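You operate a simulated robot arm through the tools that you are given. There is no shell and no other tool.

Carry out the task below with a simulated robot arm. There is one attempt and no reset: what you move stays moved.

## Task
Put things in order on the top of the white bench. At the end: the blue key stands on top of the steel bush with red band; the clear pot with green lines stands where the white cloth pad stood; the pink air bottle is on the brown pad box; the white cloth pad stands where the pink air bottle stood; whatever was shut is shut again. Leave all else as you found it, and nothing knocked over. Set down upright: pink air bottle.
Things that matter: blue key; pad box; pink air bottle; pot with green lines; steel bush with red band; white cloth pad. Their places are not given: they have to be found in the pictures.

Only the result counts: the job must be done as asked and must still hold three seconds after the hand-in. Knocking over, shifting, dropping, spilling or breaking anything else fails it. Flat cloth is picked up by pressing the open fingertips on it (5 to 10 N) and closing them slowly along it; thin cloth reads only 2 to 8 mm in the jaws.

## Robot
A 6-joint arm with a two-finger parallel gripper, fixed in place. Base frame: the origin is at the foot of the arm, x ahead of it, y to its left, z up; the work surface is at about z = 0. Readings come in mm, degrees, newtons and seconds.
With the tool pointing down near the work surface it reaches from about 180 to 460 mm from the base axis. Its first joint turns from -70.0 to 70.0 degrees. Payload 1.9 kg.
The TCP is the grasp point between the finger pads, 23 mm short of the fingertips. In the tool frame z runs along the fingers and y along their closing line. The gripper opens to 94 mm. The fingers are 38 mm wide and 10 mm thick; the gripper's body (54 by 96 mm) begins 39 mm behind the TCP.
Orientation is told as [roll, pitch, yaw] about the base's x, y, z axes, in that order, counted from this pose: with the fingers straight down and closing along the base's y, the tool's x points along the base's -x, its y along +y and its z along -z.

## Interface
- The arm moves only by the tool drive_tool. Its arguments are lists of equal length, an entry for each row: "hand": the closure, from 0 (fully open) to 1 (shut); "offset": the shift along the tool's x, y, z in mm, a list of three; "rotation": the turn, a rotation vector about the tool's x, y, z in degrees, a list of three. In form: {"hand": [hand, ...], "offset": [[x, y, z], ...], "rotation": [[wx, wy, wz], ...]}. A call has 1 to 20 rows; each row is the pose to reach, as a shift and turn from the pose commanded when the call began, along the tool's axes at that moment. Each row takes 0.2 s and may step no farther than 50 mm and 8.6 degrees from the row before; otherwise, or with a gripper value out of range, the whole call is refused. A pose out of reach is approached as far as the arm can. The call stops where the force on the tool passes 40 N (or 10 N more than at its start, if that is more) or the arm is blocked; 0.2 s more then pass. The fingers move at their own pace (about 108 mm/s each) and stop on an object; they squeeze with about 32 N. The grip force told is the motor's: it shows also when the fingers shut on nothing. Time passes only in rows, and 0.2 s behind the last, so rows that repeat a pose let the fingers close. It gives the time, the measured TCP pose, the force on the tool (base axes), the opening and the grip force at its end, in the units of the frame above (readings bear some noise), with the torque about the TCP (base axes, N m) and any sound that the robot's microphone picked up.
- Cameras (640 x 400 px; columns grow to the right, rows downward): "scene" is fixed at [56.7, 310.5, 433.7]; the picture's right is [-0.76, -0.65, 0.00], its down [-0.32, 0.37, -0.87] and it looks along [0.57, -0.66, -0.50] (base axes); focal length 309 px, centre (320, 200). "wrist" rides on the gripper at [86, 16, -75] in the tool frame; the picture's right is [-0.18, 0.98, 0.00], its down [-0.58, -0.11, -0.81] and it looks along [-0.79, -0.15, 0.59] (tool axes); focal length 243 px, centre (320, 200).
- snapshot(camera): a new picture of that camera. No time passes.
- point_at(camera, pixels): for up to 12 pixels [column, row] of the newest picture of that camera ("zoom" is the newest enlarged one), the place [x, y, z] in the base frame of the surface seen there, good to about 2 mm. No time passes.
- inspect(camera, box): a new picture of the part [left, top, right, bottom] of that camera's present view, enlarged. No time passes.
- job_done(): hands the job in; it is judged then, once.

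Open the gripper and draw the arm clear of the work before you hand the job in, unless the task says otherwise.

The tools are called as a command line: name --argument value ..., lists and objects as JSON in quotes. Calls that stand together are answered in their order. drive_tool: Moves the arm, as the interface text tells. Its arguments: {"type":"object","properties":{"hand":{"type":"array","items":{"type":"number"}},"offset":{"type":"array","items":{"type":"array","items":{"type":"number"}}},"rotation":{"type":"array","items":{"type":"array","items":{"type":"number"}}}},"required":["hand","offset","rotation"]} The other tools are called the same way: snapshot (camera) takes a picture; point_at (camera, pixels) gives the place of the surface under pixels of a picture; inspect (camera, box) takes an enlarged picture of a part of a camera's view; job_done () hands the job in.

At the start:

```text
time: 0.0
position: [323.6, -41.2, 282.6]
tool_rot: [-0.1, -0.1, -0.1]
wrist_force: [0.8, 0.1, -0.2]
moment: [0.02, -0.03, 0.03]
width: 93.9
grasp_force: 0.0
```

scene: 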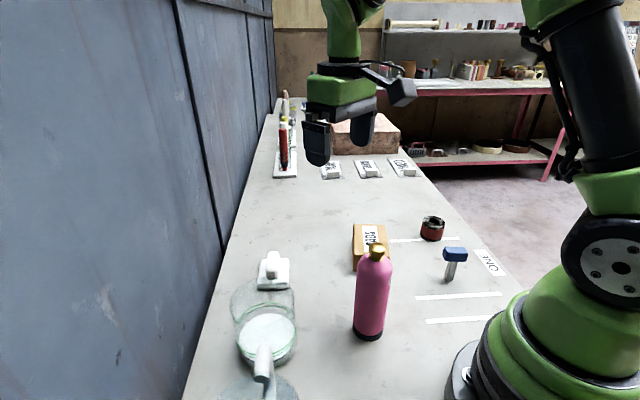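
wrist: 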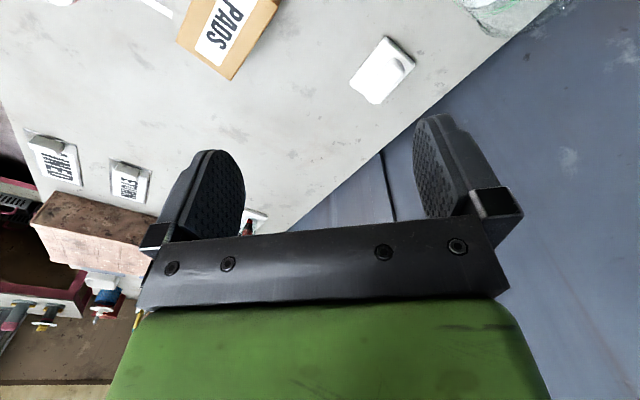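

The scene picture shows the pink bottle near (372,295), the pad box near (370,245), the blue key at (454,260), the banded bush at (432,228), a white pad at (272,270) and glass pots at (265,330). I enlarge these parts to see them better.

inspect --camera "scene" --box '[200, 200, 360, 400]'

inspect --camera "scene" --box '[340, 200, 520, 350]'

inspect --camera "scene" --box '[250, 80, 450, 200]'

```text
2.00 times, centred on (280, 300) of scene
```

zoom: 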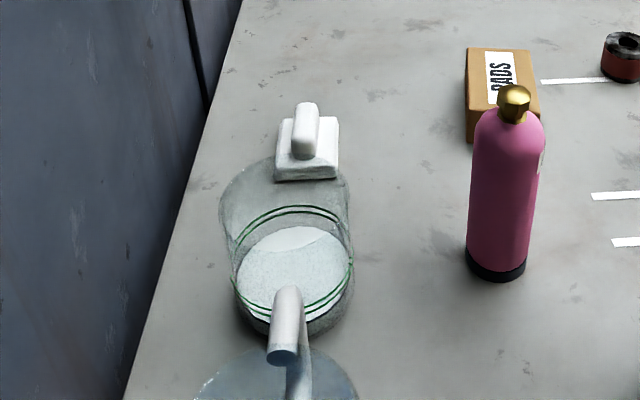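

```text
2.67 times, centred on (430, 275) of scene
```

zoom: 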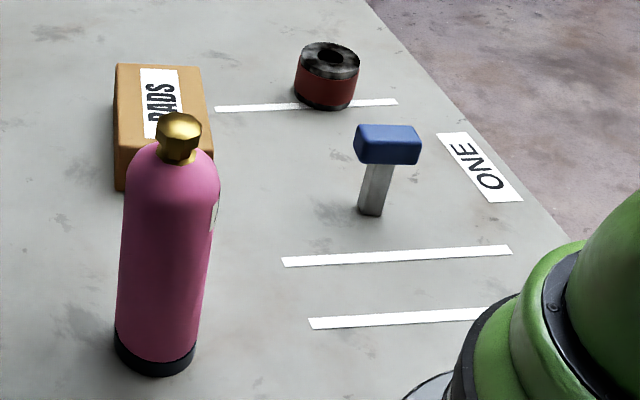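

```text
3.20 times, centred on (350, 140) of scene
```

zoom: 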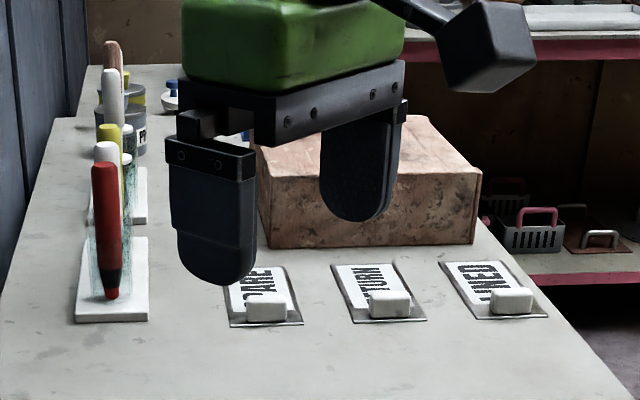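

The pot at zoom (290,270) seems open-looking with a white fill, and a clear disc with a white handle lies near the frame's bottom. I get the positions of the main things from the scene view.

snapshot --camera "scene"

point_at --camera "scene" --pixels '[[272, 260], [261, 287], [288, 287], [288, 260], [265, 330], [250, 300], [263, 362], [262, 380], [240, 390], [376, 250], [370, 330], [352, 270]]'

point_at --camera "scene" --pixels '[[432, 220], [432, 235], [455, 248], [449, 278], [355, 225], [384, 225], [388, 250], [370, 236], [490, 262], [410, 240], [455, 296], [460, 320]]'

```text
taken
```

scene: 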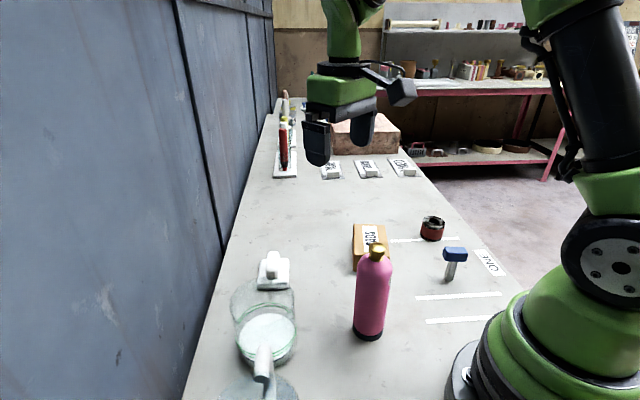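

```text
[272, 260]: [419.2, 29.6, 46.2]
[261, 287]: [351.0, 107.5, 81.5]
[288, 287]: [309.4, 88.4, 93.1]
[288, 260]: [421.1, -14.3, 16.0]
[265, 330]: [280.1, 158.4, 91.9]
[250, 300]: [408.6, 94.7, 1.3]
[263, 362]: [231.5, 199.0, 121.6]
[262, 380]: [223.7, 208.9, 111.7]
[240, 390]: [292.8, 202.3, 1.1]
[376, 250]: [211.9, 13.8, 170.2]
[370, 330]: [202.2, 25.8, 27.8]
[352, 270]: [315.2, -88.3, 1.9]
```

```text
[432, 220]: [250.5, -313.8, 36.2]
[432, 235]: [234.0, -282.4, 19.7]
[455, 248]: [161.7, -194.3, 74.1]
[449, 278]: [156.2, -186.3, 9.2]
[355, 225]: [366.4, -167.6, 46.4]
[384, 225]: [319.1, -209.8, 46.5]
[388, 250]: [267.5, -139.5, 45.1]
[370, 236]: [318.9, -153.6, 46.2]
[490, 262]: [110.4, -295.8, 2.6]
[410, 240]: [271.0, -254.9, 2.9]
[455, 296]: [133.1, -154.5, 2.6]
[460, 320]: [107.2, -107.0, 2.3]
```

The wrist picture shows the white pad at (385,70) and the pot edge at (510,10). I enlarge those parts and ask for their places.

inspect --camera "wrist" --box '[320, 0, 640, 200]'

inspect --camera "wrist" --box '[0, 0, 320, 200]'

inspect --camera "scene" --box '[220, 240, 320, 400]'

```text
2.00 times, centred on (480, 100) of wrist
```

zoom: 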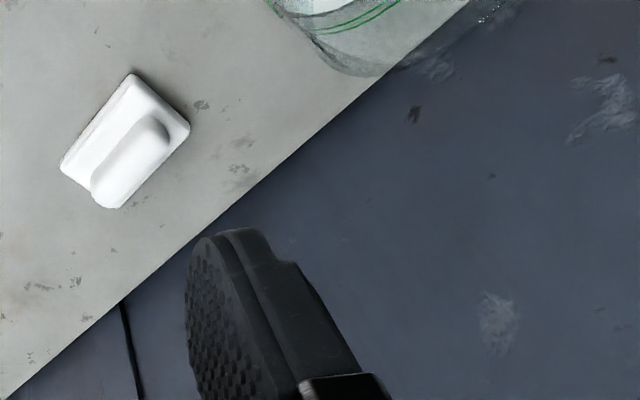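

```text
2.00 times, centred on (160, 100) of wrist
```

zoom: 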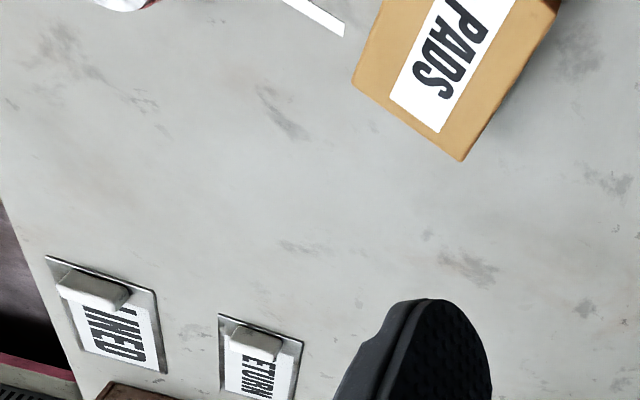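

```text
2.50 times, centred on (270, 320) of scene
```

zoom: 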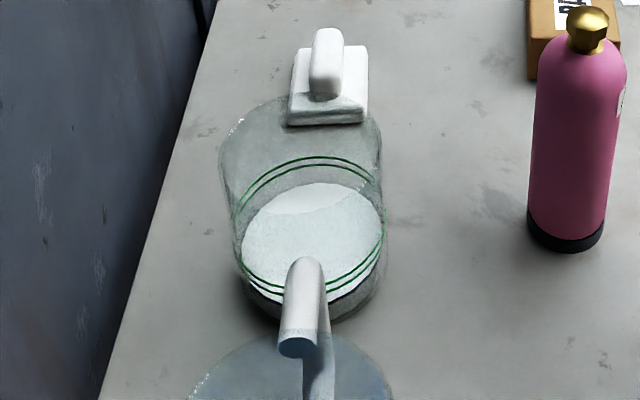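

The pot has two green lines; I want to know where the wall stands and where the pad, box and labels are, so I take a fresh wrist picture and query points.

snapshot --camera "wrist"

point_at --camera "wrist" --pixels '[[386, 38], [414, 66], [376, 102], [350, 84], [395, 68], [372, 90], [550, 10], [430, 110], [300, 220], [600, 100], [500, 20], [560, 60]]'

point_at --camera "wrist" --pixels '[[178, 41], [231, 79], [278, 5], [230, 40], [65, 5], [160, 10], [50, 145], [125, 170], [265, 20], [190, 5], [300, 30], [250, 50]]'

```text
taken
```

wrist: 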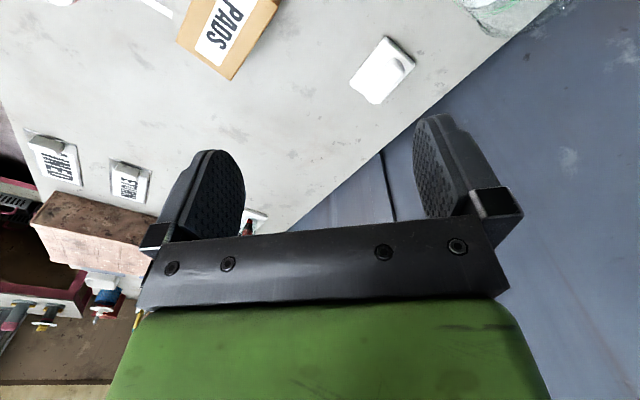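

```text
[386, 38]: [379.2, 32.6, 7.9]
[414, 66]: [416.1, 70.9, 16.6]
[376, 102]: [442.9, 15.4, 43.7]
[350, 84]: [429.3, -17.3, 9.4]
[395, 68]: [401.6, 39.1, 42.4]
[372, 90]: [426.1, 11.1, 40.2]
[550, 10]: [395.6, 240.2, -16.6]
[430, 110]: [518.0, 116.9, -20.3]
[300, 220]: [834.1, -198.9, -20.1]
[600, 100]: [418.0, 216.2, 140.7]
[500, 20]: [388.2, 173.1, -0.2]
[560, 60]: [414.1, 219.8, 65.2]
```

```text
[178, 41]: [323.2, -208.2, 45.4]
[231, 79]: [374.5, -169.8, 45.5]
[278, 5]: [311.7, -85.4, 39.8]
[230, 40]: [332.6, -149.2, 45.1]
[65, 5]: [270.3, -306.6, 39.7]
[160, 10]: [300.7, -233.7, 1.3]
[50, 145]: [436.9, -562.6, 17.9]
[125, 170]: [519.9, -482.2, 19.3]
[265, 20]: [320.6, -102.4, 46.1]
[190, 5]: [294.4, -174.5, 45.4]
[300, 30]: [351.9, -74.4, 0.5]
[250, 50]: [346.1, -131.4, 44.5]
```

The wall follows about x+y=635, the pad lies near (422,27) with a raised ridge, and the bottle is near (200,25). I turn the tool by 90 degrees (yaw) in place so the wrist camera looks toward the pot.

drive_tool --hand '[0, 0, 0, 0, 0, 0, 0, 0, 0, 0, 0]' --offset '[[0, 0, 0], [0, 0, 0], [0, 0, 0], [0, 0, 0], [0, 0, 0], [0, 0, 0], [0, 0, 0], [0, 0, 0], [0, 0, 0], [0, 0, 0], [0, 0, 0]]' --rotation '[[0, 0, -8.2], [0, 0, -16.4], [0, 0, -24.6], [0, 0, -32.8], [0, 0, -41], [0, 0, -49.2], [0, 0, -57.4], [0, 0, -65.6], [0, 0, -73.8], [0, 0, -82], [0, 0, -90]]'

snapshot --camera "wrist"

snapshot --camera "scene"

```text
time: 2.4
position: [324.6, -42.7, 282.4]
tool_rot: [0.0, 0.1, 90.1]
wrist_force: [0.0, 0.9, 0.0]
moment: [-0.01, 0.02, 0.03]
width: 94.2
grasp_force: 0.0
```

```text
taken
```

wrist: 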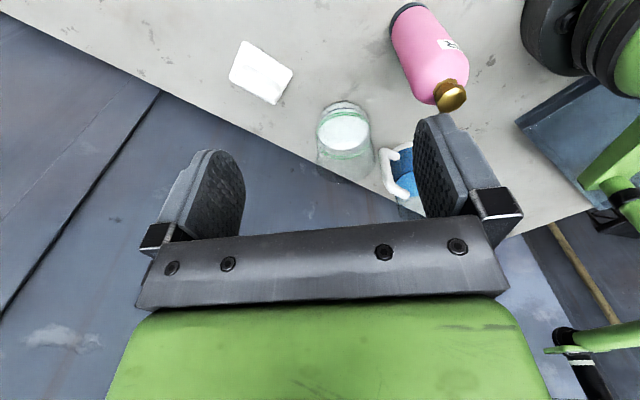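

```text
taken
```

scene: 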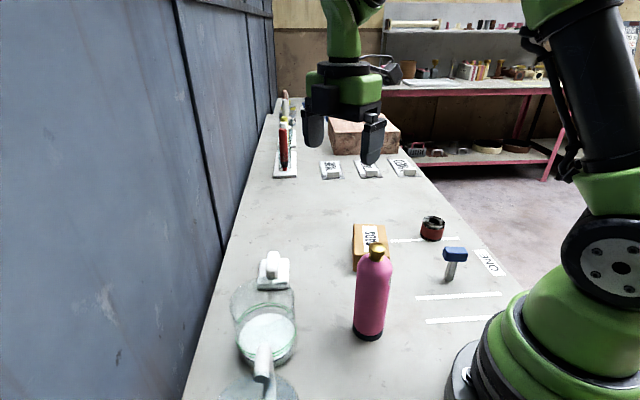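

The wrist view now shows the pot at (343,135) and, behind it, a separate white-handled vessel at (405,170). I enlarge that part.

inspect --camera "wrist" --box '[270, 70, 430, 220]'

inspect --camera "wrist" --box '[210, 0, 510, 150]'

point_at --camera "wrist" --pixels '[[343, 131], [320, 120], [343, 104], [367, 120], [320, 160], [345, 178], [370, 160], [385, 165], [405, 170], [400, 190], [340, 112], [343, 150]]'

```text
2.67 times, centred on (350, 145) of wrist
```

zoom: 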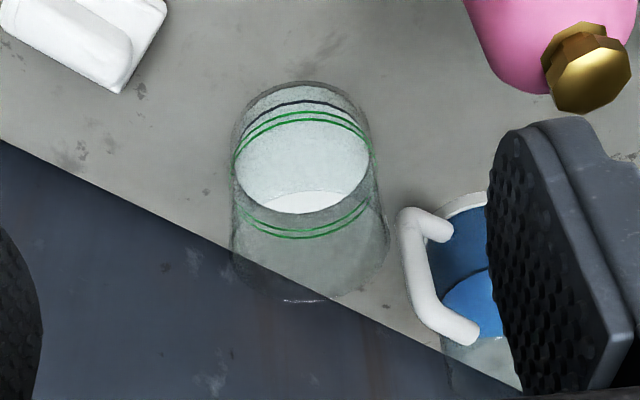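

```text
2.13 times, centred on (360, 75) of wrist
```

zoom: 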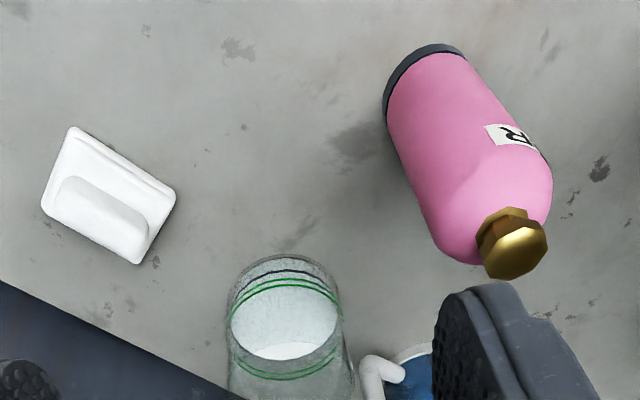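

```text
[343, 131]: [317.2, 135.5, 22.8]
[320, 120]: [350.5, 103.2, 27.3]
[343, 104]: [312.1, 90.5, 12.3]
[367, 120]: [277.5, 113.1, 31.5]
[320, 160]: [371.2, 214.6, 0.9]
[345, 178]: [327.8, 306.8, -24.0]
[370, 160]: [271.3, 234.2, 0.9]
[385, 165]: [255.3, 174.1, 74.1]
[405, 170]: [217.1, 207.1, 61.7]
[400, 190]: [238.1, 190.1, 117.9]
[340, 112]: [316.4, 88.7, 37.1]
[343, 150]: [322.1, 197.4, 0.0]
```

The pot is an open glass pot with a white fill near (315,130), and the handled vessel is a separate thing to leave alone; the bottle's base works out at about (216,6), radius about 25. Next I swing the tool towards the key and bush to look at them from above.

drive_tool --hand '[0, 0, 0, 0, 0, 0, 0, 0, 0, 0, 0, 0, 0, 0, 0, 0, 0]' --offset '[[7, 7, -1], [14, 15, -2], [21, 22, -3], [28, 29, -4], [35, 37, -5], [42, 44, -6], [49, 51, -7], [55, 59, -8], [62, 66, -9], [69, 74, -10], [76, 81, -12], [83, 88, -13], [90, 96, -14], [96, 103, -15], [103, 110, -16], [110, 118, -17], [117, 125, -18]]' --rotation '[[0, 0, 8], [0, 0, 16], [0, 0, 24], [0, 0, 32], [0, 0, 40], [0, 0, 48], [0, 0, 56], [0, 0, 64], [0, 0, 72], [0, 0, 80], [0, 0, 88], [0, 0, 96], [0, 0, 104], [0, 0, 112], [0, 0, 120], [0, 0, 128], [0, 0, 135]]'

snapshot --camera "wrist"

inspect --camera "wrist" --box '[230, 0, 390, 150]'

```text
time: 6.0
position: [198.8, -157.7, 300.5]
tool_rot: [0.0, -0.1, -45.3]
wrist_force: [0.1, 0.1, 0.8]
moment: [0.03, 0.01, 0.01]
width: 94.0
grasp_force: 0.1
```

```text
taken
```

wrist: 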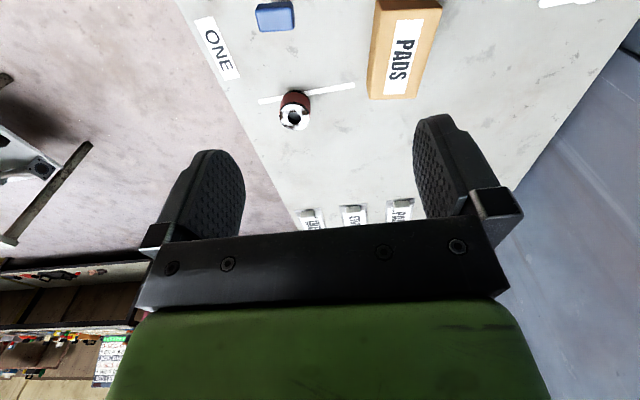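

```text
2.67 times, centred on (310, 75) of wrist
```

zoom: 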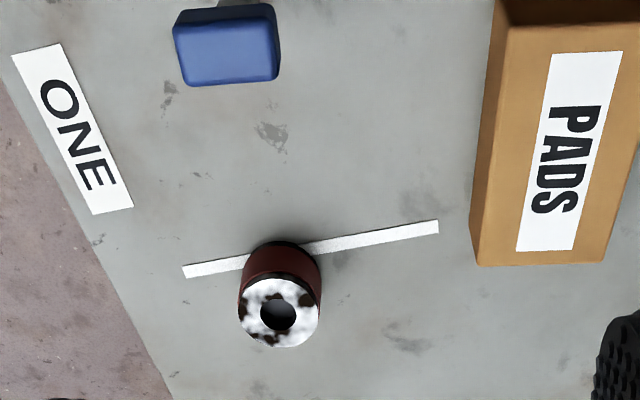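

The bush top at wrist (294,118) has a hole; the key's head is at (275,17). I query places of the hole rim, key head and box corners.

point_at --camera "wrist" --pixels '[[294, 118], [281, 116], [307, 116], [294, 129], [294, 107], [286, 127], [303, 108], [284, 108], [256, 8], [294, 8], [259, 31], [293, 28]]'

point_at --camera "wrist" --pixels '[[368, 95], [417, 96], [441, 8], [383, 8], [400, 50], [275, 5], [275, 20], [275, 30], [262, 101], [354, 84], [306, 92], [290, 90]]'

inspect --camera "wrist" --box '[270, 80, 320, 140]'

inspect --camera "scene" --box '[410, 205, 500, 295]'

```text
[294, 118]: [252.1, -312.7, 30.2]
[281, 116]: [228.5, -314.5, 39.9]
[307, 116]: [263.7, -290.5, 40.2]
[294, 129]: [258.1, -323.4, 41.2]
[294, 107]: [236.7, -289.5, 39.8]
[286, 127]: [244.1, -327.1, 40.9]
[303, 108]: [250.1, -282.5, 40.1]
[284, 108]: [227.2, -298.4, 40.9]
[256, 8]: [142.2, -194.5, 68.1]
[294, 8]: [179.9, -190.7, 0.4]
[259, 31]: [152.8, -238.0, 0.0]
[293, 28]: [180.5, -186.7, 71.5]
```

```text
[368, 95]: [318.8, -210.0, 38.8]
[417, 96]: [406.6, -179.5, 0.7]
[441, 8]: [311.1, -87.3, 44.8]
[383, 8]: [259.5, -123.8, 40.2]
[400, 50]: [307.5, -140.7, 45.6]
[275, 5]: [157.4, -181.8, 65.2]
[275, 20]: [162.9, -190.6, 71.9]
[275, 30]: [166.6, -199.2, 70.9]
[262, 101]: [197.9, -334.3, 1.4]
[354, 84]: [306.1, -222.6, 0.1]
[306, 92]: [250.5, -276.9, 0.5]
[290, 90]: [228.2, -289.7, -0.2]
```

```text
6.67 times, centred on (295, 110) of wrist
```

zoom: 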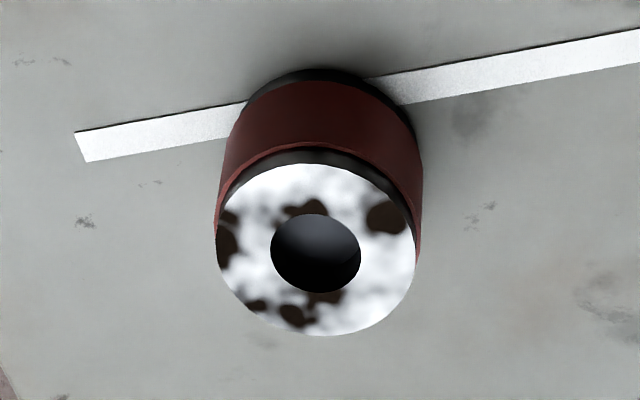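

```text
4.44 times, centred on (455, 250) of scene
```

zoom: 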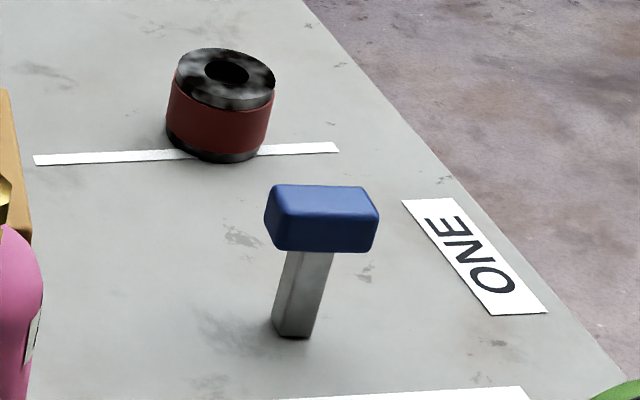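

The bush top is at z≈40 around (246,-305), with a bore of about 20 mm. I probe several pixels within the bore to learn how deep it is.

inspect --camera "wrist" --box '[270, 80, 320, 140]'

point_at --camera "zoom" --pixels '[[316, 255], [290, 250], [340, 250], [316, 280], [316, 225], [300, 270], [330, 235], [345, 268], [316, 290], [285, 235], [240, 200], [316, 330]]'

```text
6.67 times, centred on (295, 110) of wrist
```

zoom: 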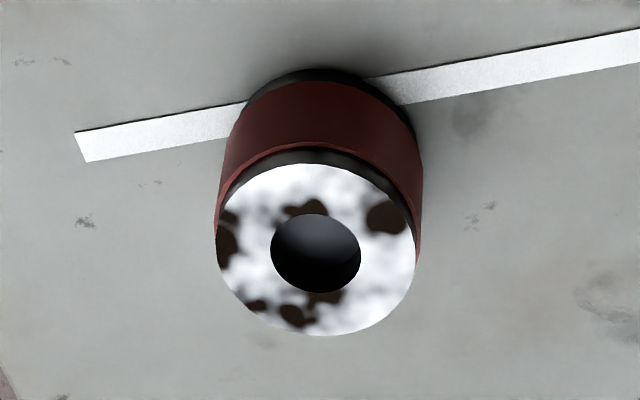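

```text
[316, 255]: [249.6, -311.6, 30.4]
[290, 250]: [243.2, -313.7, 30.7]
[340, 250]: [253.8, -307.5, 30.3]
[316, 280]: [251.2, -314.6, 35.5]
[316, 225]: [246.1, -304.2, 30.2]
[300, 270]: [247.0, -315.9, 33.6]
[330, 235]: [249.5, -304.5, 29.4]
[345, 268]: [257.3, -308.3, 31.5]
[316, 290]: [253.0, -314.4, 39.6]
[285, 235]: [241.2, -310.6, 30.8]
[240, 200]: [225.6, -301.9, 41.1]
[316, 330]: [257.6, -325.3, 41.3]
```

The bore is a blind recess with its floor at z≈30, so the key can stand in it. Now I go over the bottle (about (216,6)) with yaw 90 to look at it from close by.

drive_tool --hand '[0, 0, 0, 0, 0, 0, 0, 0, 0, 0, 0, 0, 0, 0, 0, 0, 0]' --offset '[[6, 7, 0], [12, 15, 0], [18, 22, 0], [25, 30, 0], [31, 37, 0], [37, 45, 0], [43, 52, 0], [49, 60, 0], [55, 67, 0], [61, 75, 0], [67, 82, 0], [74, 90, 5], [80, 97, 10], [86, 105, 15], [92, 112, 20], [98, 120, 30], [104.3, 127.4, 40]]' --rotation '[[0, 0, -8], [0, 0, -16], [0, 0, -24], [0, 0, -32], [0, 0, -40], [0, 0, -48], [0, 0, -56], [0, 0, -64], [0, 0, -72], [0, 0, -80], [0, 0, -88], [0, 0, -96], [0, 0, -104], [0, 0, -112], [0, 0, -120], [0, 0, -128], [0, 0, -135.3]]'

snapshot --camera "wrist"

snapshot --camera "scene"

```text
time: 9.6
position: [215.1, 5.4, 259.7]
tool_rot: [-0.1, 0.0, 90.3]
wrist_force: [-0.6, 0.0, 0.0]
moment: [0.05, 0.05, -0.01]
width: 94.1
grasp_force: 0.0
```

```text
taken
```

wrist: 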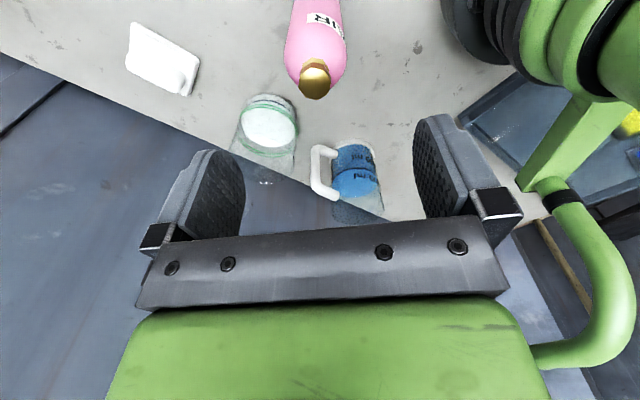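

```text
taken
```

scene: 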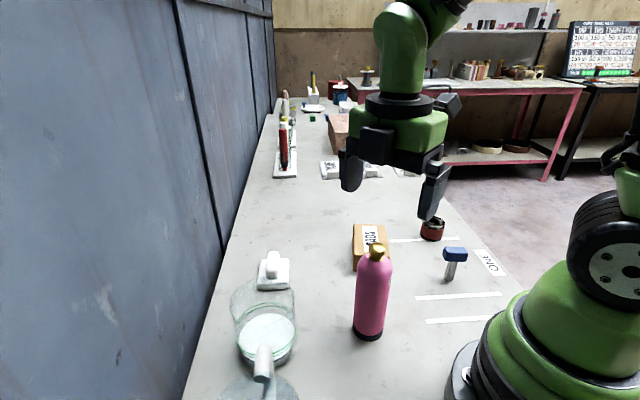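

The bottle's cap shows at (315,85), close to the tool axis. I enlarge it and query cap and base points for centring.

inspect --camera "wrist" --box '[260, 0, 370, 110]'

point_at --camera "wrist" --pixels '[[315, 93], [302, 92], [329, 92], [316, 80], [316, 68], [285, 55], [347, 55], [316, 40], [288, 10], [340, 10], [315, 98], [315, 62]]'

point_at --camera "scene" --pixels '[[376, 246], [376, 255], [370, 270], [369, 290], [369, 310], [369, 330], [360, 290], [385, 290], [356, 330], [382, 333], [369, 338], [376, 243]]'

```text
3.64 times, centred on (315, 55) of wrist
```

zoom: 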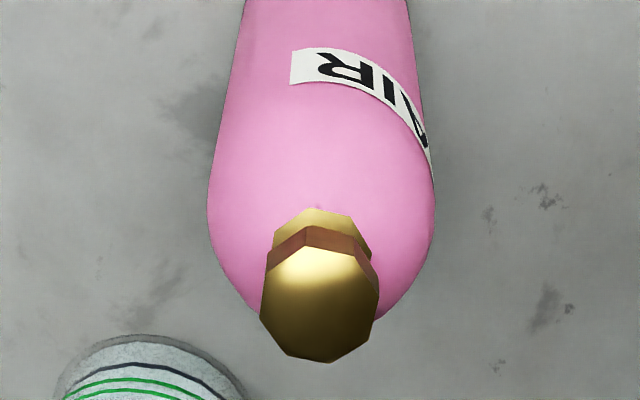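

```text
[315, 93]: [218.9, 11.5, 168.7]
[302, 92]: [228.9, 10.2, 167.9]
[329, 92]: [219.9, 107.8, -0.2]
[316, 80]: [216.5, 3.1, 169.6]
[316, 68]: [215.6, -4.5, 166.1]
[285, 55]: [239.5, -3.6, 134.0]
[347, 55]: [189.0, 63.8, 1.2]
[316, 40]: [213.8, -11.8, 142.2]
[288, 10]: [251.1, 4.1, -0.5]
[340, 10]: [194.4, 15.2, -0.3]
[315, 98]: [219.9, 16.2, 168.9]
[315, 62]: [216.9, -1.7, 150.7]
```

```text
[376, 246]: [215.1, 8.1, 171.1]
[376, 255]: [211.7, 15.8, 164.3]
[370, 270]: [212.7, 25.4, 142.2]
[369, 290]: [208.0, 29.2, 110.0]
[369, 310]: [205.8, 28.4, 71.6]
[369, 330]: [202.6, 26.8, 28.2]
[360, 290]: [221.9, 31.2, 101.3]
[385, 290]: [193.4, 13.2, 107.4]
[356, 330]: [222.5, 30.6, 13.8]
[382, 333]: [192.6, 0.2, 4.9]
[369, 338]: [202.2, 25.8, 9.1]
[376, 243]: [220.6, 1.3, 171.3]
```

The cap is at about (218.5,6.7) with its top at z≈170, and circle fits on the body give centre (218,6.7), r≈25. I lower to TCP z=137 with the hand open, leaving about 5 mm between cap and palm.

drive_tool --hand '[0, 0, 0, 0, 0, 0, 0, 0, 0]' --offset '[[-1.3, -2.9, 10], [-1.3, -2.9, 25], [-1.3, -2.9, 40], [-1.3, -2.9, 55], [-1.3, -2.9, 70], [-1.3, -2.9, 85], [-1.3, -2.9, 100], [-1.3, -2.9, 112], [-1.3, -2.9, 122]]' --rotation '[[0, 0, 0], [0, 0, 0], [0, 0, 0], [0, 0, 0], [0, 0, 0], [0, 0, 0], [0, 0, 0], [0, 0, 0], [0, 0, 0]]'

snapshot --camera "wrist"

snapshot --camera "scene"

```text
time: 11.6
position: [219.4, 6.4, 138.9]
tool_rot: [0.0, 0.1, 90.1]
wrist_force: [-0.5, 0.8, 0.1]
moment: [0.0, -0.02, 0.01]
width: 94.1
grasp_force: 0.0
```

```text
taken
```

wrist: 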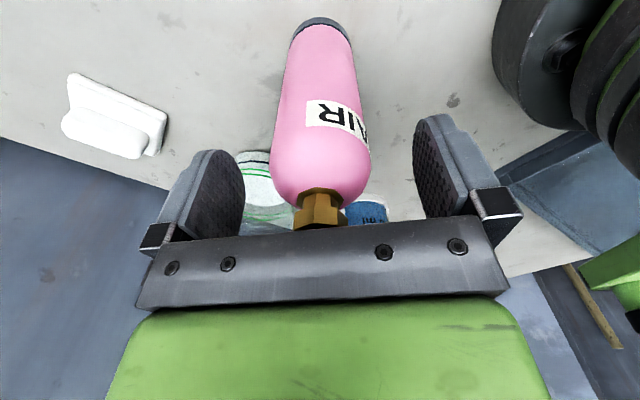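

```text
taken
```

scene: 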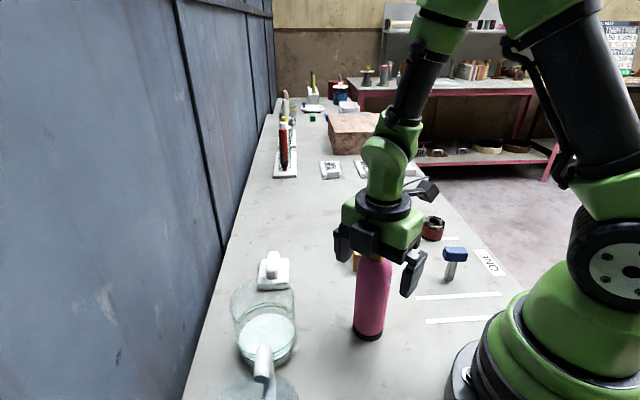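

The bottle stands midway between the fingers, palm just clear of the cap. I close the hand gradually on it.

drive_tool --hand '[0.3, 0.42, 0.5, 1, 1, 1]' --offset '[[0, 0, 0], [0, 0, 0], [0, 0, 0], [0, 0, 0], [0, 0, 0], [0, 0, 0]]' --rotation '[[0, 0, 0], [0, 0, 0], [0, 0, 0], [0, 0, 0], [0, 0, 0], [0, 0, 0]]'

snapshot --camera "scene"

```text
time: 13.0
position: [218.9, 6.4, 137.6]
tool_rot: [0.0, 0.1, 90.2]
wrist_force: [0.9, 0.0, -0.6]
moment: [0.02, -0.03, 0.0]
width: 49.2
grasp_force: 31.8
```

```text
taken
```

scene: 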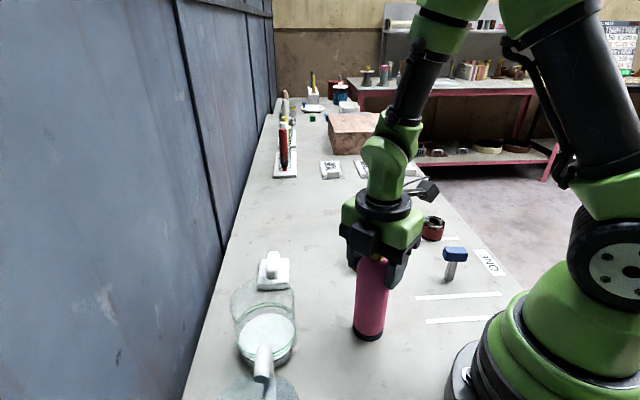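

The grip holds at 49.2 mm and 31.8 N. I lift straight up by 75 mm and check the load.

drive_tool --hand '[1, 1, 1, 1, 1, 1, 1, 1, 1]' --offset '[[0, 0, -3], [0, 0, -9], [0, 0, -18], [0, 0, -28], [0, 0, -40], [0, 0, -52], [0, 0, -64], [0, 0, -75], [0, 0, -75]]' --rotation '[[0, 0, 0], [0, 0, 0], [0, 0, 0], [0, 0, 0], [0, 0, 0], [0, 0, 0], [0, 0, 0], [0, 0, 0], [0, 0, 0]]'

snapshot --camera "scene"

snapshot --camera "wrist"

```text
time: 15.0
position: [217.9, 5.8, 213.9]
tool_rot: [-0.1, 0.1, 90.1]
wrist_force: [0.2, -0.2, -2.5]
moment: [0.03, 0.01, -0.01]
width: 49.2
grasp_force: 31.8
```

```text
taken
```

scene: 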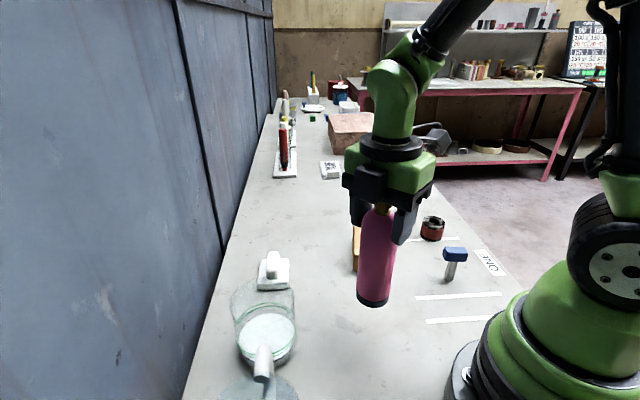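

```text
taken
```

wrist: 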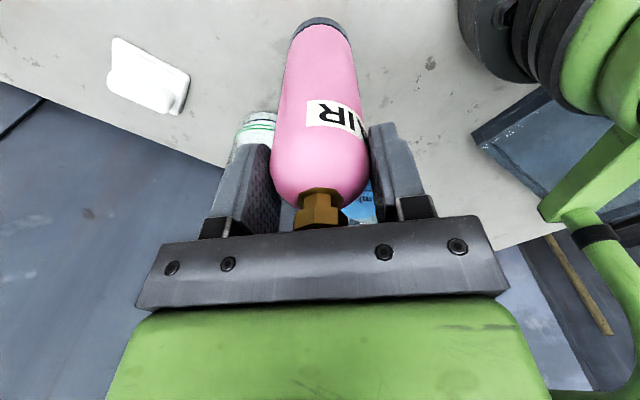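

The bottle hangs straight with about 2.5 N and its base at z≈76. I carry it over the pad box centre (317,-147), clear of the box top at 45.5.

drive_tool --hand '[1, 1, 1, 1, 1, 1, 1, 1, 1, 1, 1, 1]' --offset '[[6, -4, 0], [18, -12, 0], [34, -22, 0], [51, -33, 0], [68, -44, 0], [85, -55, 0], [102, -66, 0], [119, -77, 0], [134, -86.5, 0], [146, -94, 0], [153, -98.8, 0], [153, -98.8, 0]]' --rotation '[[0, 0, 0], [0, 0, 0], [0, 0, 0], [0, 0, 0], [0, 0, 0], [0, 0, 0], [0, 0, 0], [0, 0, 0], [0, 0, 0], [0, 0, 0], [0, 0, 0], [0, 0, 0]]'

snapshot --camera "scene"

snapshot --camera "wrist"

```text
time: 17.6
position: [317.2, -146.2, 214.7]
tool_rot: [0.0, 0.1, 90.1]
wrist_force: [0.0, -0.5, -3.4]
moment: [0.0, 0.0, -0.03]
width: 49.1
grasp_force: 31.9
```

```text
taken
```

scene: 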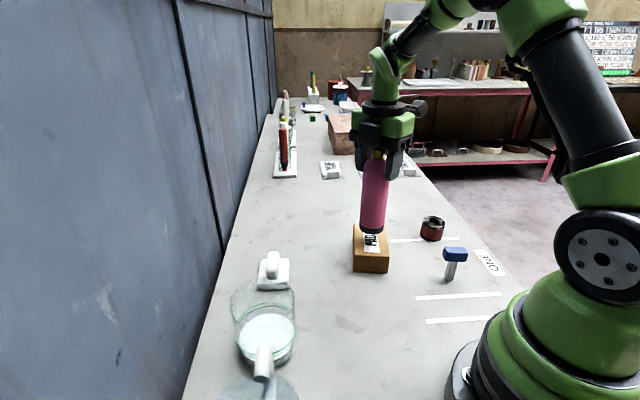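

```text
taken
```

wrist: 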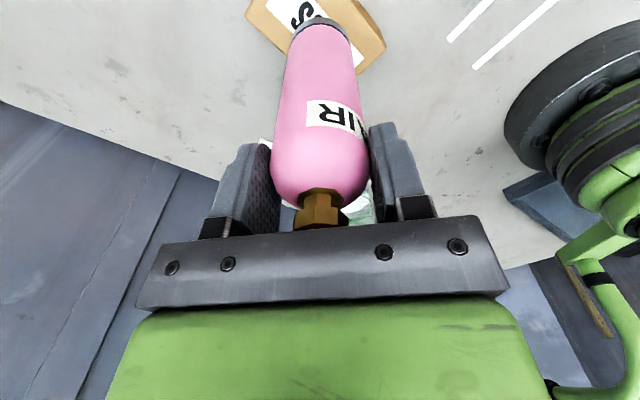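

The bottle is over the box centre. I lower 27 mm first, then feel for contact in small steps.

drive_tool --hand '[1, 1, 1, 1, 1, 1]' --offset '[[0, 0, 5], [0, 0, 11], [0, 0, 17], [0, 0, 22], [0, 0, 26], [0, 0, 28]]' --rotation '[[0, 0, 0], [0, 0, 0], [0, 0, 0], [0, 0, 0], [0, 0, 0], [0, 0, 0]]'

inspect --camera "scene" --box '[330, 170, 430, 290]'

```text
time: 19.0
position: [318.0, -147.4, 186.1]
tool_rot: [-0.1, 0.0, 90.1]
wrist_force: [0.0, -0.6, -2.1]
moment: [0.01, 0.0, -0.01]
width: 49.3
grasp_force: 32.3
```

```text
3.33 times, centred on (380, 230) of scene
```

zoom: 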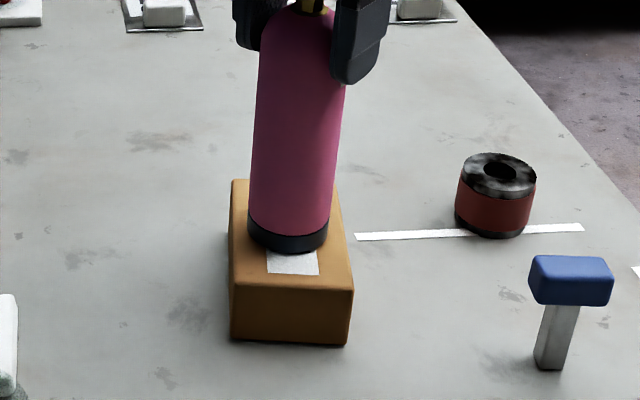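

The bottle's base is just above the box top, well within its edges. I feel down in 0.7 mm steps.

drive_tool --hand '[1, 1, 1, 1, 1]' --offset '[[0, 0, 0.7], [0, 0, 1.4], [0, 0, 2.1], [0, 0, 2.8], [0, 0, 2.8]]' --rotation '[[0, 0, 0], [0, 0, 0], [0, 0, 0], [0, 0, 0], [0, 0, 0]]'

```text
time: 20.2
position: [317.4, -146.7, 182.8]
tool_rot: [0.0, 0.1, 90.1]
wrist_force: [-4.0, 1.3, 12.1]
moment: [0.17, 0.6, -0.02]
width: 49.2
grasp_force: 32.1
```

Contact: 12 N upward now. I ease back up 0.6 mm to lower the load before letting go.

drive_tool --hand '[1, 1]' --offset '[[0, 0, -0.6], [0, 0, -0.6]]' --rotation '[[0, 0, 0], [0, 0, 0]]'

inspect --camera "scene" --box '[330, 170, 430, 290]'

```text
time: 20.8
position: [318.1, -145.4, 183.3]
tool_rot: [-0.1, 0.1, 90.1]
wrist_force: [2.8, -1.6, 0.6]
moment: [-0.15, -0.26, -0.02]
width: 49.1
grasp_force: 31.6
```

```text
3.33 times, centred on (380, 230) of scene
```

zoom: 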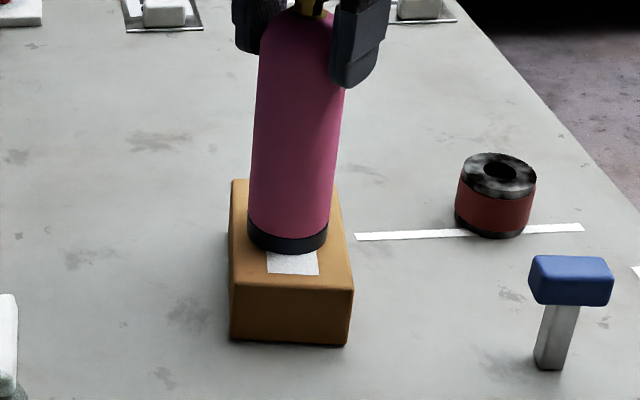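

The load is nearly zero with the bottle standing on the box. I open the hand slowly.

drive_tool --hand '[0.47, 0.46, 0.44, 0.42, 0.38, 0.3, 0.2, 0.1, 0, 0]' --offset '[[0, 0, 0], [0, 0, 0], [0, 0, 0], [0, 0, 0], [0, 0, 0], [0, 0, 0], [0, 0, 0], [0, 0, 0], [0, 0, 0], [0, 0, 0]]' --rotation '[[0, 0, 0], [0, 0, 0], [0, 0, 0], [0, 0, 0], [0, 0, 0], [0, 0, 0], [0, 0, 0], [0, 0, 0], [0, 0, 0], [0, 0, 0]]'

snapshot --camera "scene"

snapshot --camera "wrist"

```text
time: 23.0
position: [318.4, -146.2, 184.2]
tool_rot: [-0.2, 0.1, 90.2]
wrist_force: [0.3, -0.4, 0.3]
moment: [-0.03, 0.0, 0.02]
width: 93.9
grasp_force: 0.0
```

```text
taken
```

scene: 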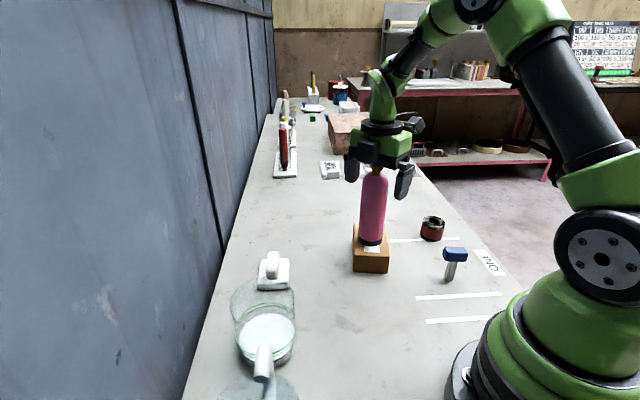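

```text
taken
```

wrist: 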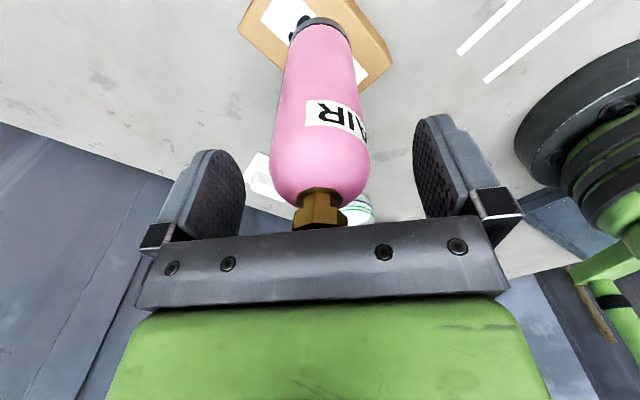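

The bottle stands alone on the box. I rise straight up clear of its cap, then move over the pad at (422,27) while turning to yaw 135 so the closing line crosses the pad's ridge and the camera keeps away from the pot.

drive_tool --hand '[0, 0, 0, 0, 0, 0, 0, 0, 0, 0, 0, 0, 0, 0, 0, 0]' --offset '[[0, 0, -10], [0, 0, -30], [0, 0, -55], [0, 0, -80], [0, 0, -105], [-17, -10, -105], [-35, -21, -105], [-52, -31, -105], [-69, -42, -105], [-86, -52, -105], [-104, -63, -105], [-121, -73, -105], [-138, -83, -105], [-156, -94, -105], [-173, -104, -105], [-173, -104, -105]]' --rotation '[[0, 0, 0], [0, 0, 0], [0, 0, 0], [0, 0, 0], [0, 0, 0], [0, 0, -4.5], [0, 0, -9], [0, 0, -13.5], [0, 0, -18], [0, 0, -22.5], [0, 0, -27], [0, 0, -31.5], [0, 0, -36], [0, 0, -40.5], [0, 0, -45], [0, 0, -45]]'

snapshot --camera "scene"

snapshot --camera "wrist"

```text
time: 26.4
position: [420.0, 26.2, 287.7]
tool_rot: [0.0, 0.1, 135.2]
wrist_force: [-0.2, -0.1, -0.2]
moment: [0.02, 0.0, 0.0]
width: 94.0
grasp_force: 0.0
```

```text
taken
```

scene: 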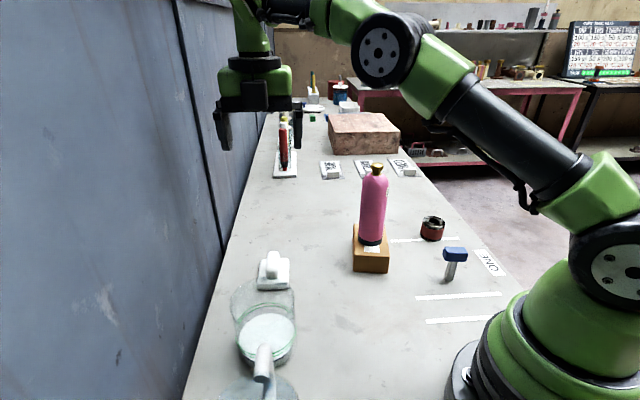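

```text
taken
```

wrist: 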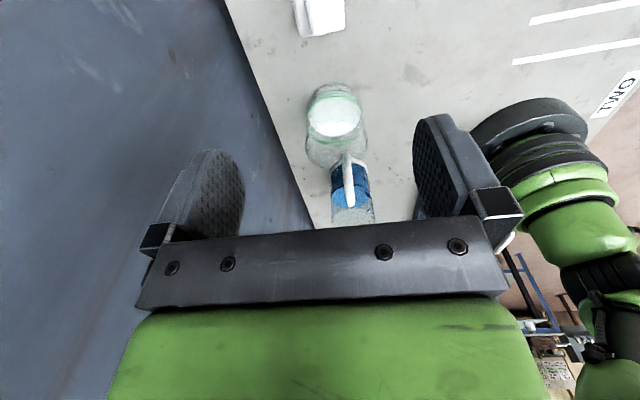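

The pad shows at wrist (320,15). I lower to about z=160 to see it and the pot from nearer.

drive_tool --hand '[0, 0, 0, 0, 0, 0, 0]' --offset '[[0, 0, 20], [0, 0, 42], [0, 0, 64], [0, 0, 86], [0, 0, 108], [0, 0, 128], [0, 0, 128]]' --rotation '[[0, 0, 0], [0, 0, 0], [0, 0, 0], [0, 0, 0], [0, 0, 0], [0, 0, 0], [0, 0, 0]]'

snapshot --camera "wrist"

inspect --camera "wrist" --box '[240, 20, 400, 200]'

```text
time: 28.0
position: [421.1, 26.5, 160.5]
tool_rot: [0.1, 0.1, 135.1]
wrist_force: [-0.1, 0.4, -1.2]
moment: [0.06, 0.03, 0.0]
width: 93.9
grasp_force: 0.1
```

```text
taken
```

wrist: 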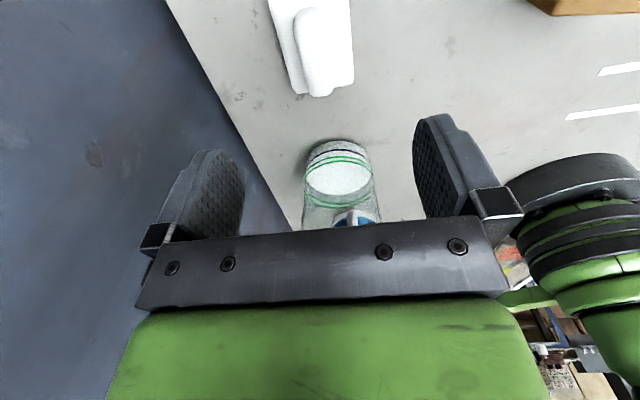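

```text
2.22 times, centred on (320, 110) of wrist
```

zoom: 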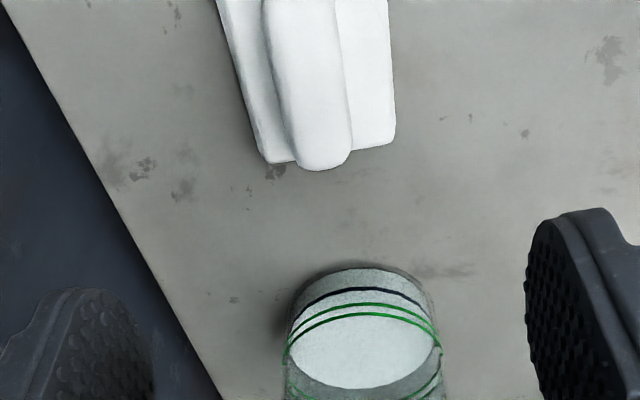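

I query the pad's ridge and edges from this closer view.

point_at --camera "wrist" --pixels '[[297, 88], [351, 82], [321, 92], [318, 75], [314, 55], [309, 30], [305, 10], [300, 60], [340, 60], [325, 60], [345, 40], [290, 60]]'

point_at --camera "scene" --pixels '[[272, 253], [274, 262], [270, 275], [262, 265], [284, 262], [286, 275], [264, 280], [275, 255], [277, 270], [268, 256], [261, 275], [287, 285]]'

inspect --camera "scene" --box '[235, 235, 315, 365]'

```text
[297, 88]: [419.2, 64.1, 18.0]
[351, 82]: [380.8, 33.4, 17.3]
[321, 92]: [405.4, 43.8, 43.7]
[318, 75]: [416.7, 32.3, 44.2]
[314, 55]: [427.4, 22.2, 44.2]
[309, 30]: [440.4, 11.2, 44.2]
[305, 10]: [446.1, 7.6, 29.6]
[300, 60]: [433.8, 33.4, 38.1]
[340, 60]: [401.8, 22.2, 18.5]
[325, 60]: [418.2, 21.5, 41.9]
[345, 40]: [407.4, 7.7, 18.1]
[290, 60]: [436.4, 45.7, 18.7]
```

```text
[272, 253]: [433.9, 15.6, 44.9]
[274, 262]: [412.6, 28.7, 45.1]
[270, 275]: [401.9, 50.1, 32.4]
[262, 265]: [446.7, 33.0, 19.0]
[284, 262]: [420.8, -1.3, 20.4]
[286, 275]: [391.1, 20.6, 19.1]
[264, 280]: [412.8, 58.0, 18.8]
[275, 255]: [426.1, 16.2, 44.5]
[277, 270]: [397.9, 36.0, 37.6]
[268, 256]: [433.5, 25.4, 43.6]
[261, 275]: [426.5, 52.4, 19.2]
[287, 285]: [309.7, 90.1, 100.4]
```

```text
3.08 times, centred on (275, 300) of scene
```

zoom: 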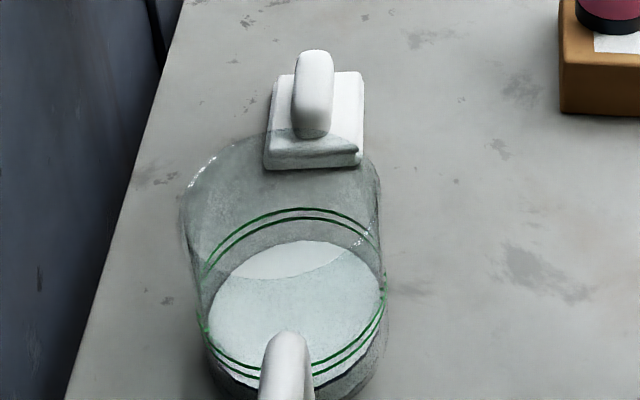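

The ridge top is at z≈45, base top at z≈18.5, and the ridge's centre works out near (424,27). I lower over it, stopping with the fingertips a little above the base.

drive_tool --hand '[0, 0, 0, 0, 0, 0, 0, 0]' --offset '[[1.5, -2.3, 15], [1.5, -2.3, 35], [1.5, -2.3, 55], [1.5, -2.3, 75], [1.5, -2.3, 92], [1.5, -2.3, 106], [1.5, -2.3, 113], [1.5, -2.3, 113]]' --rotation '[[0, 0, 0], [0, 0, 0], [0, 0, 0], [0, 0, 0], [0, 0, 0], [0, 0, 0], [0, 0, 0], [0, 0, 0]]'

snapshot --camera "wrist"

snapshot --camera "scene"

```text
time: 29.8
position: [424.4, 28.7, 48.2]
tool_rot: [0.0, 0.0, 135.0]
wrist_force: [-0.5, -0.3, 0.4]
moment: [0.01, -0.03, 0.01]
width: 93.9
grasp_force: 0.1
```

```text
taken
```

wrist: 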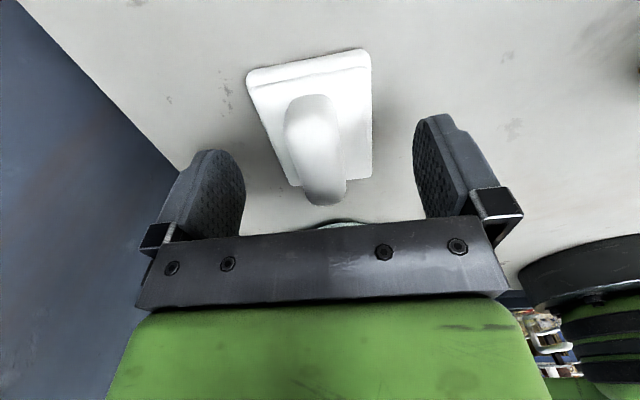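

```text
taken
```

scene: 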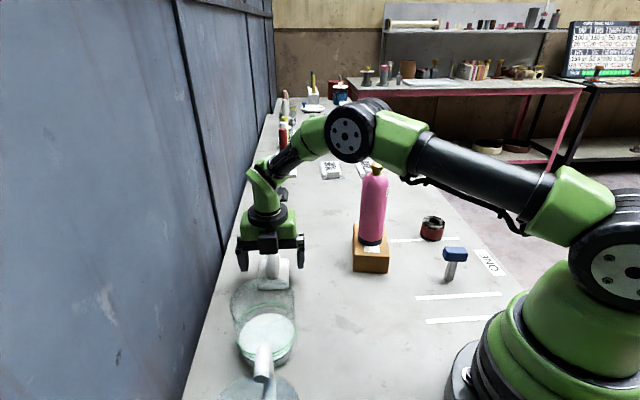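

The ridge runs between the fingers with good alignment. I lower 4 mm more and close on it.

drive_tool --hand '[0, 0, 0.4, 0.6, 0.7, 0.8, 1, 1, 1]' --offset '[[0, 0, 2], [0, 0, 4], [0, 0, 4], [0, 0, 4], [0, 0, 4], [0, 0, 4], [0, 0, 4], [0, 0, 4], [0, 0, 4]]' --rotation '[[0, 0, 0], [0, 0, 0], [0, 0, 0], [0, 0, 0], [0, 0, 0], [0, 0, 0], [0, 0, 0], [0, 0, 0], [0, 0, 0]]'

snapshot --camera "wrist"

```text
time: 31.8
position: [424.6, 27.2, 43.4]
tool_rot: [0.0, 0.1, 135.1]
wrist_force: [-0.2, 0.1, 1.3]
moment: [-0.03, 0.02, 0.04]
width: 22.9
grasp_force: 32.2
```

```text
taken
```

wrist: 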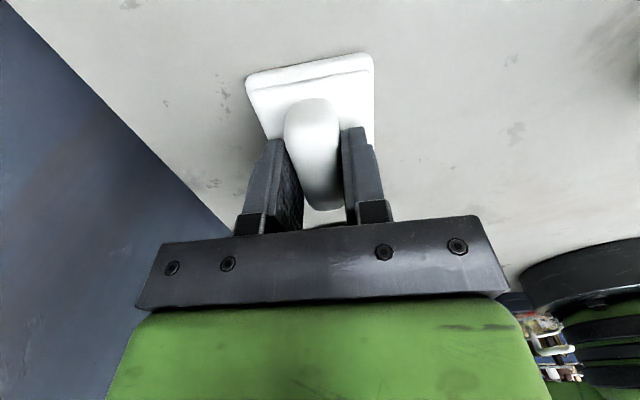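

The ridge is gripped at 22.9 mm. I lift the pad by 70 mm and look.

drive_tool --hand '[1, 1, 1, 1, 1, 1, 1, 1]' --offset '[[0, 0, -3], [0, 0, -10], [0, 0, -20], [0, 0, -32], [0, 0, -45], [0, 0, -58], [0, 0, -70], [0, 0, -70]]' --rotation '[[0, 0, 0], [0, 0, 0], [0, 0, 0], [0, 0, 0], [0, 0, 0], [0, 0, 0], [0, 0, 0], [0, 0, 0]]'

snapshot --camera "scene"

snapshot --camera "wrist"

```text
time: 33.6
position: [423.6, 26.5, 114.0]
tool_rot: [0.0, 0.1, 135.2]
wrist_force: [-1.2, 0.2, -0.8]
moment: [-0.01, -0.01, 0.0]
width: 23.2
grasp_force: 32.1
```

```text
taken
```

scene: 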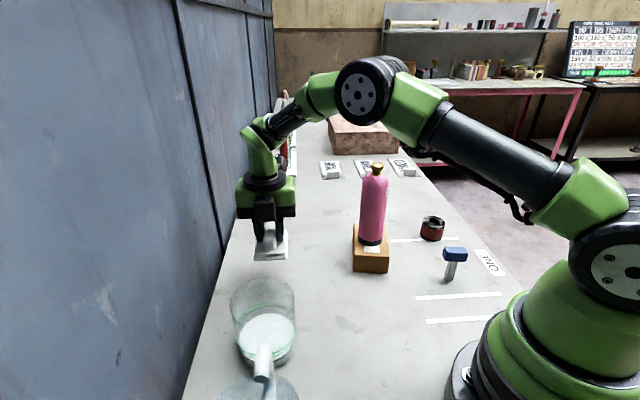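

```text
taken
```

wrist: 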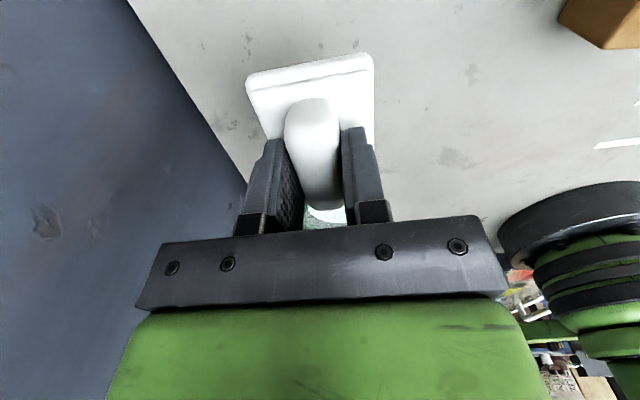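

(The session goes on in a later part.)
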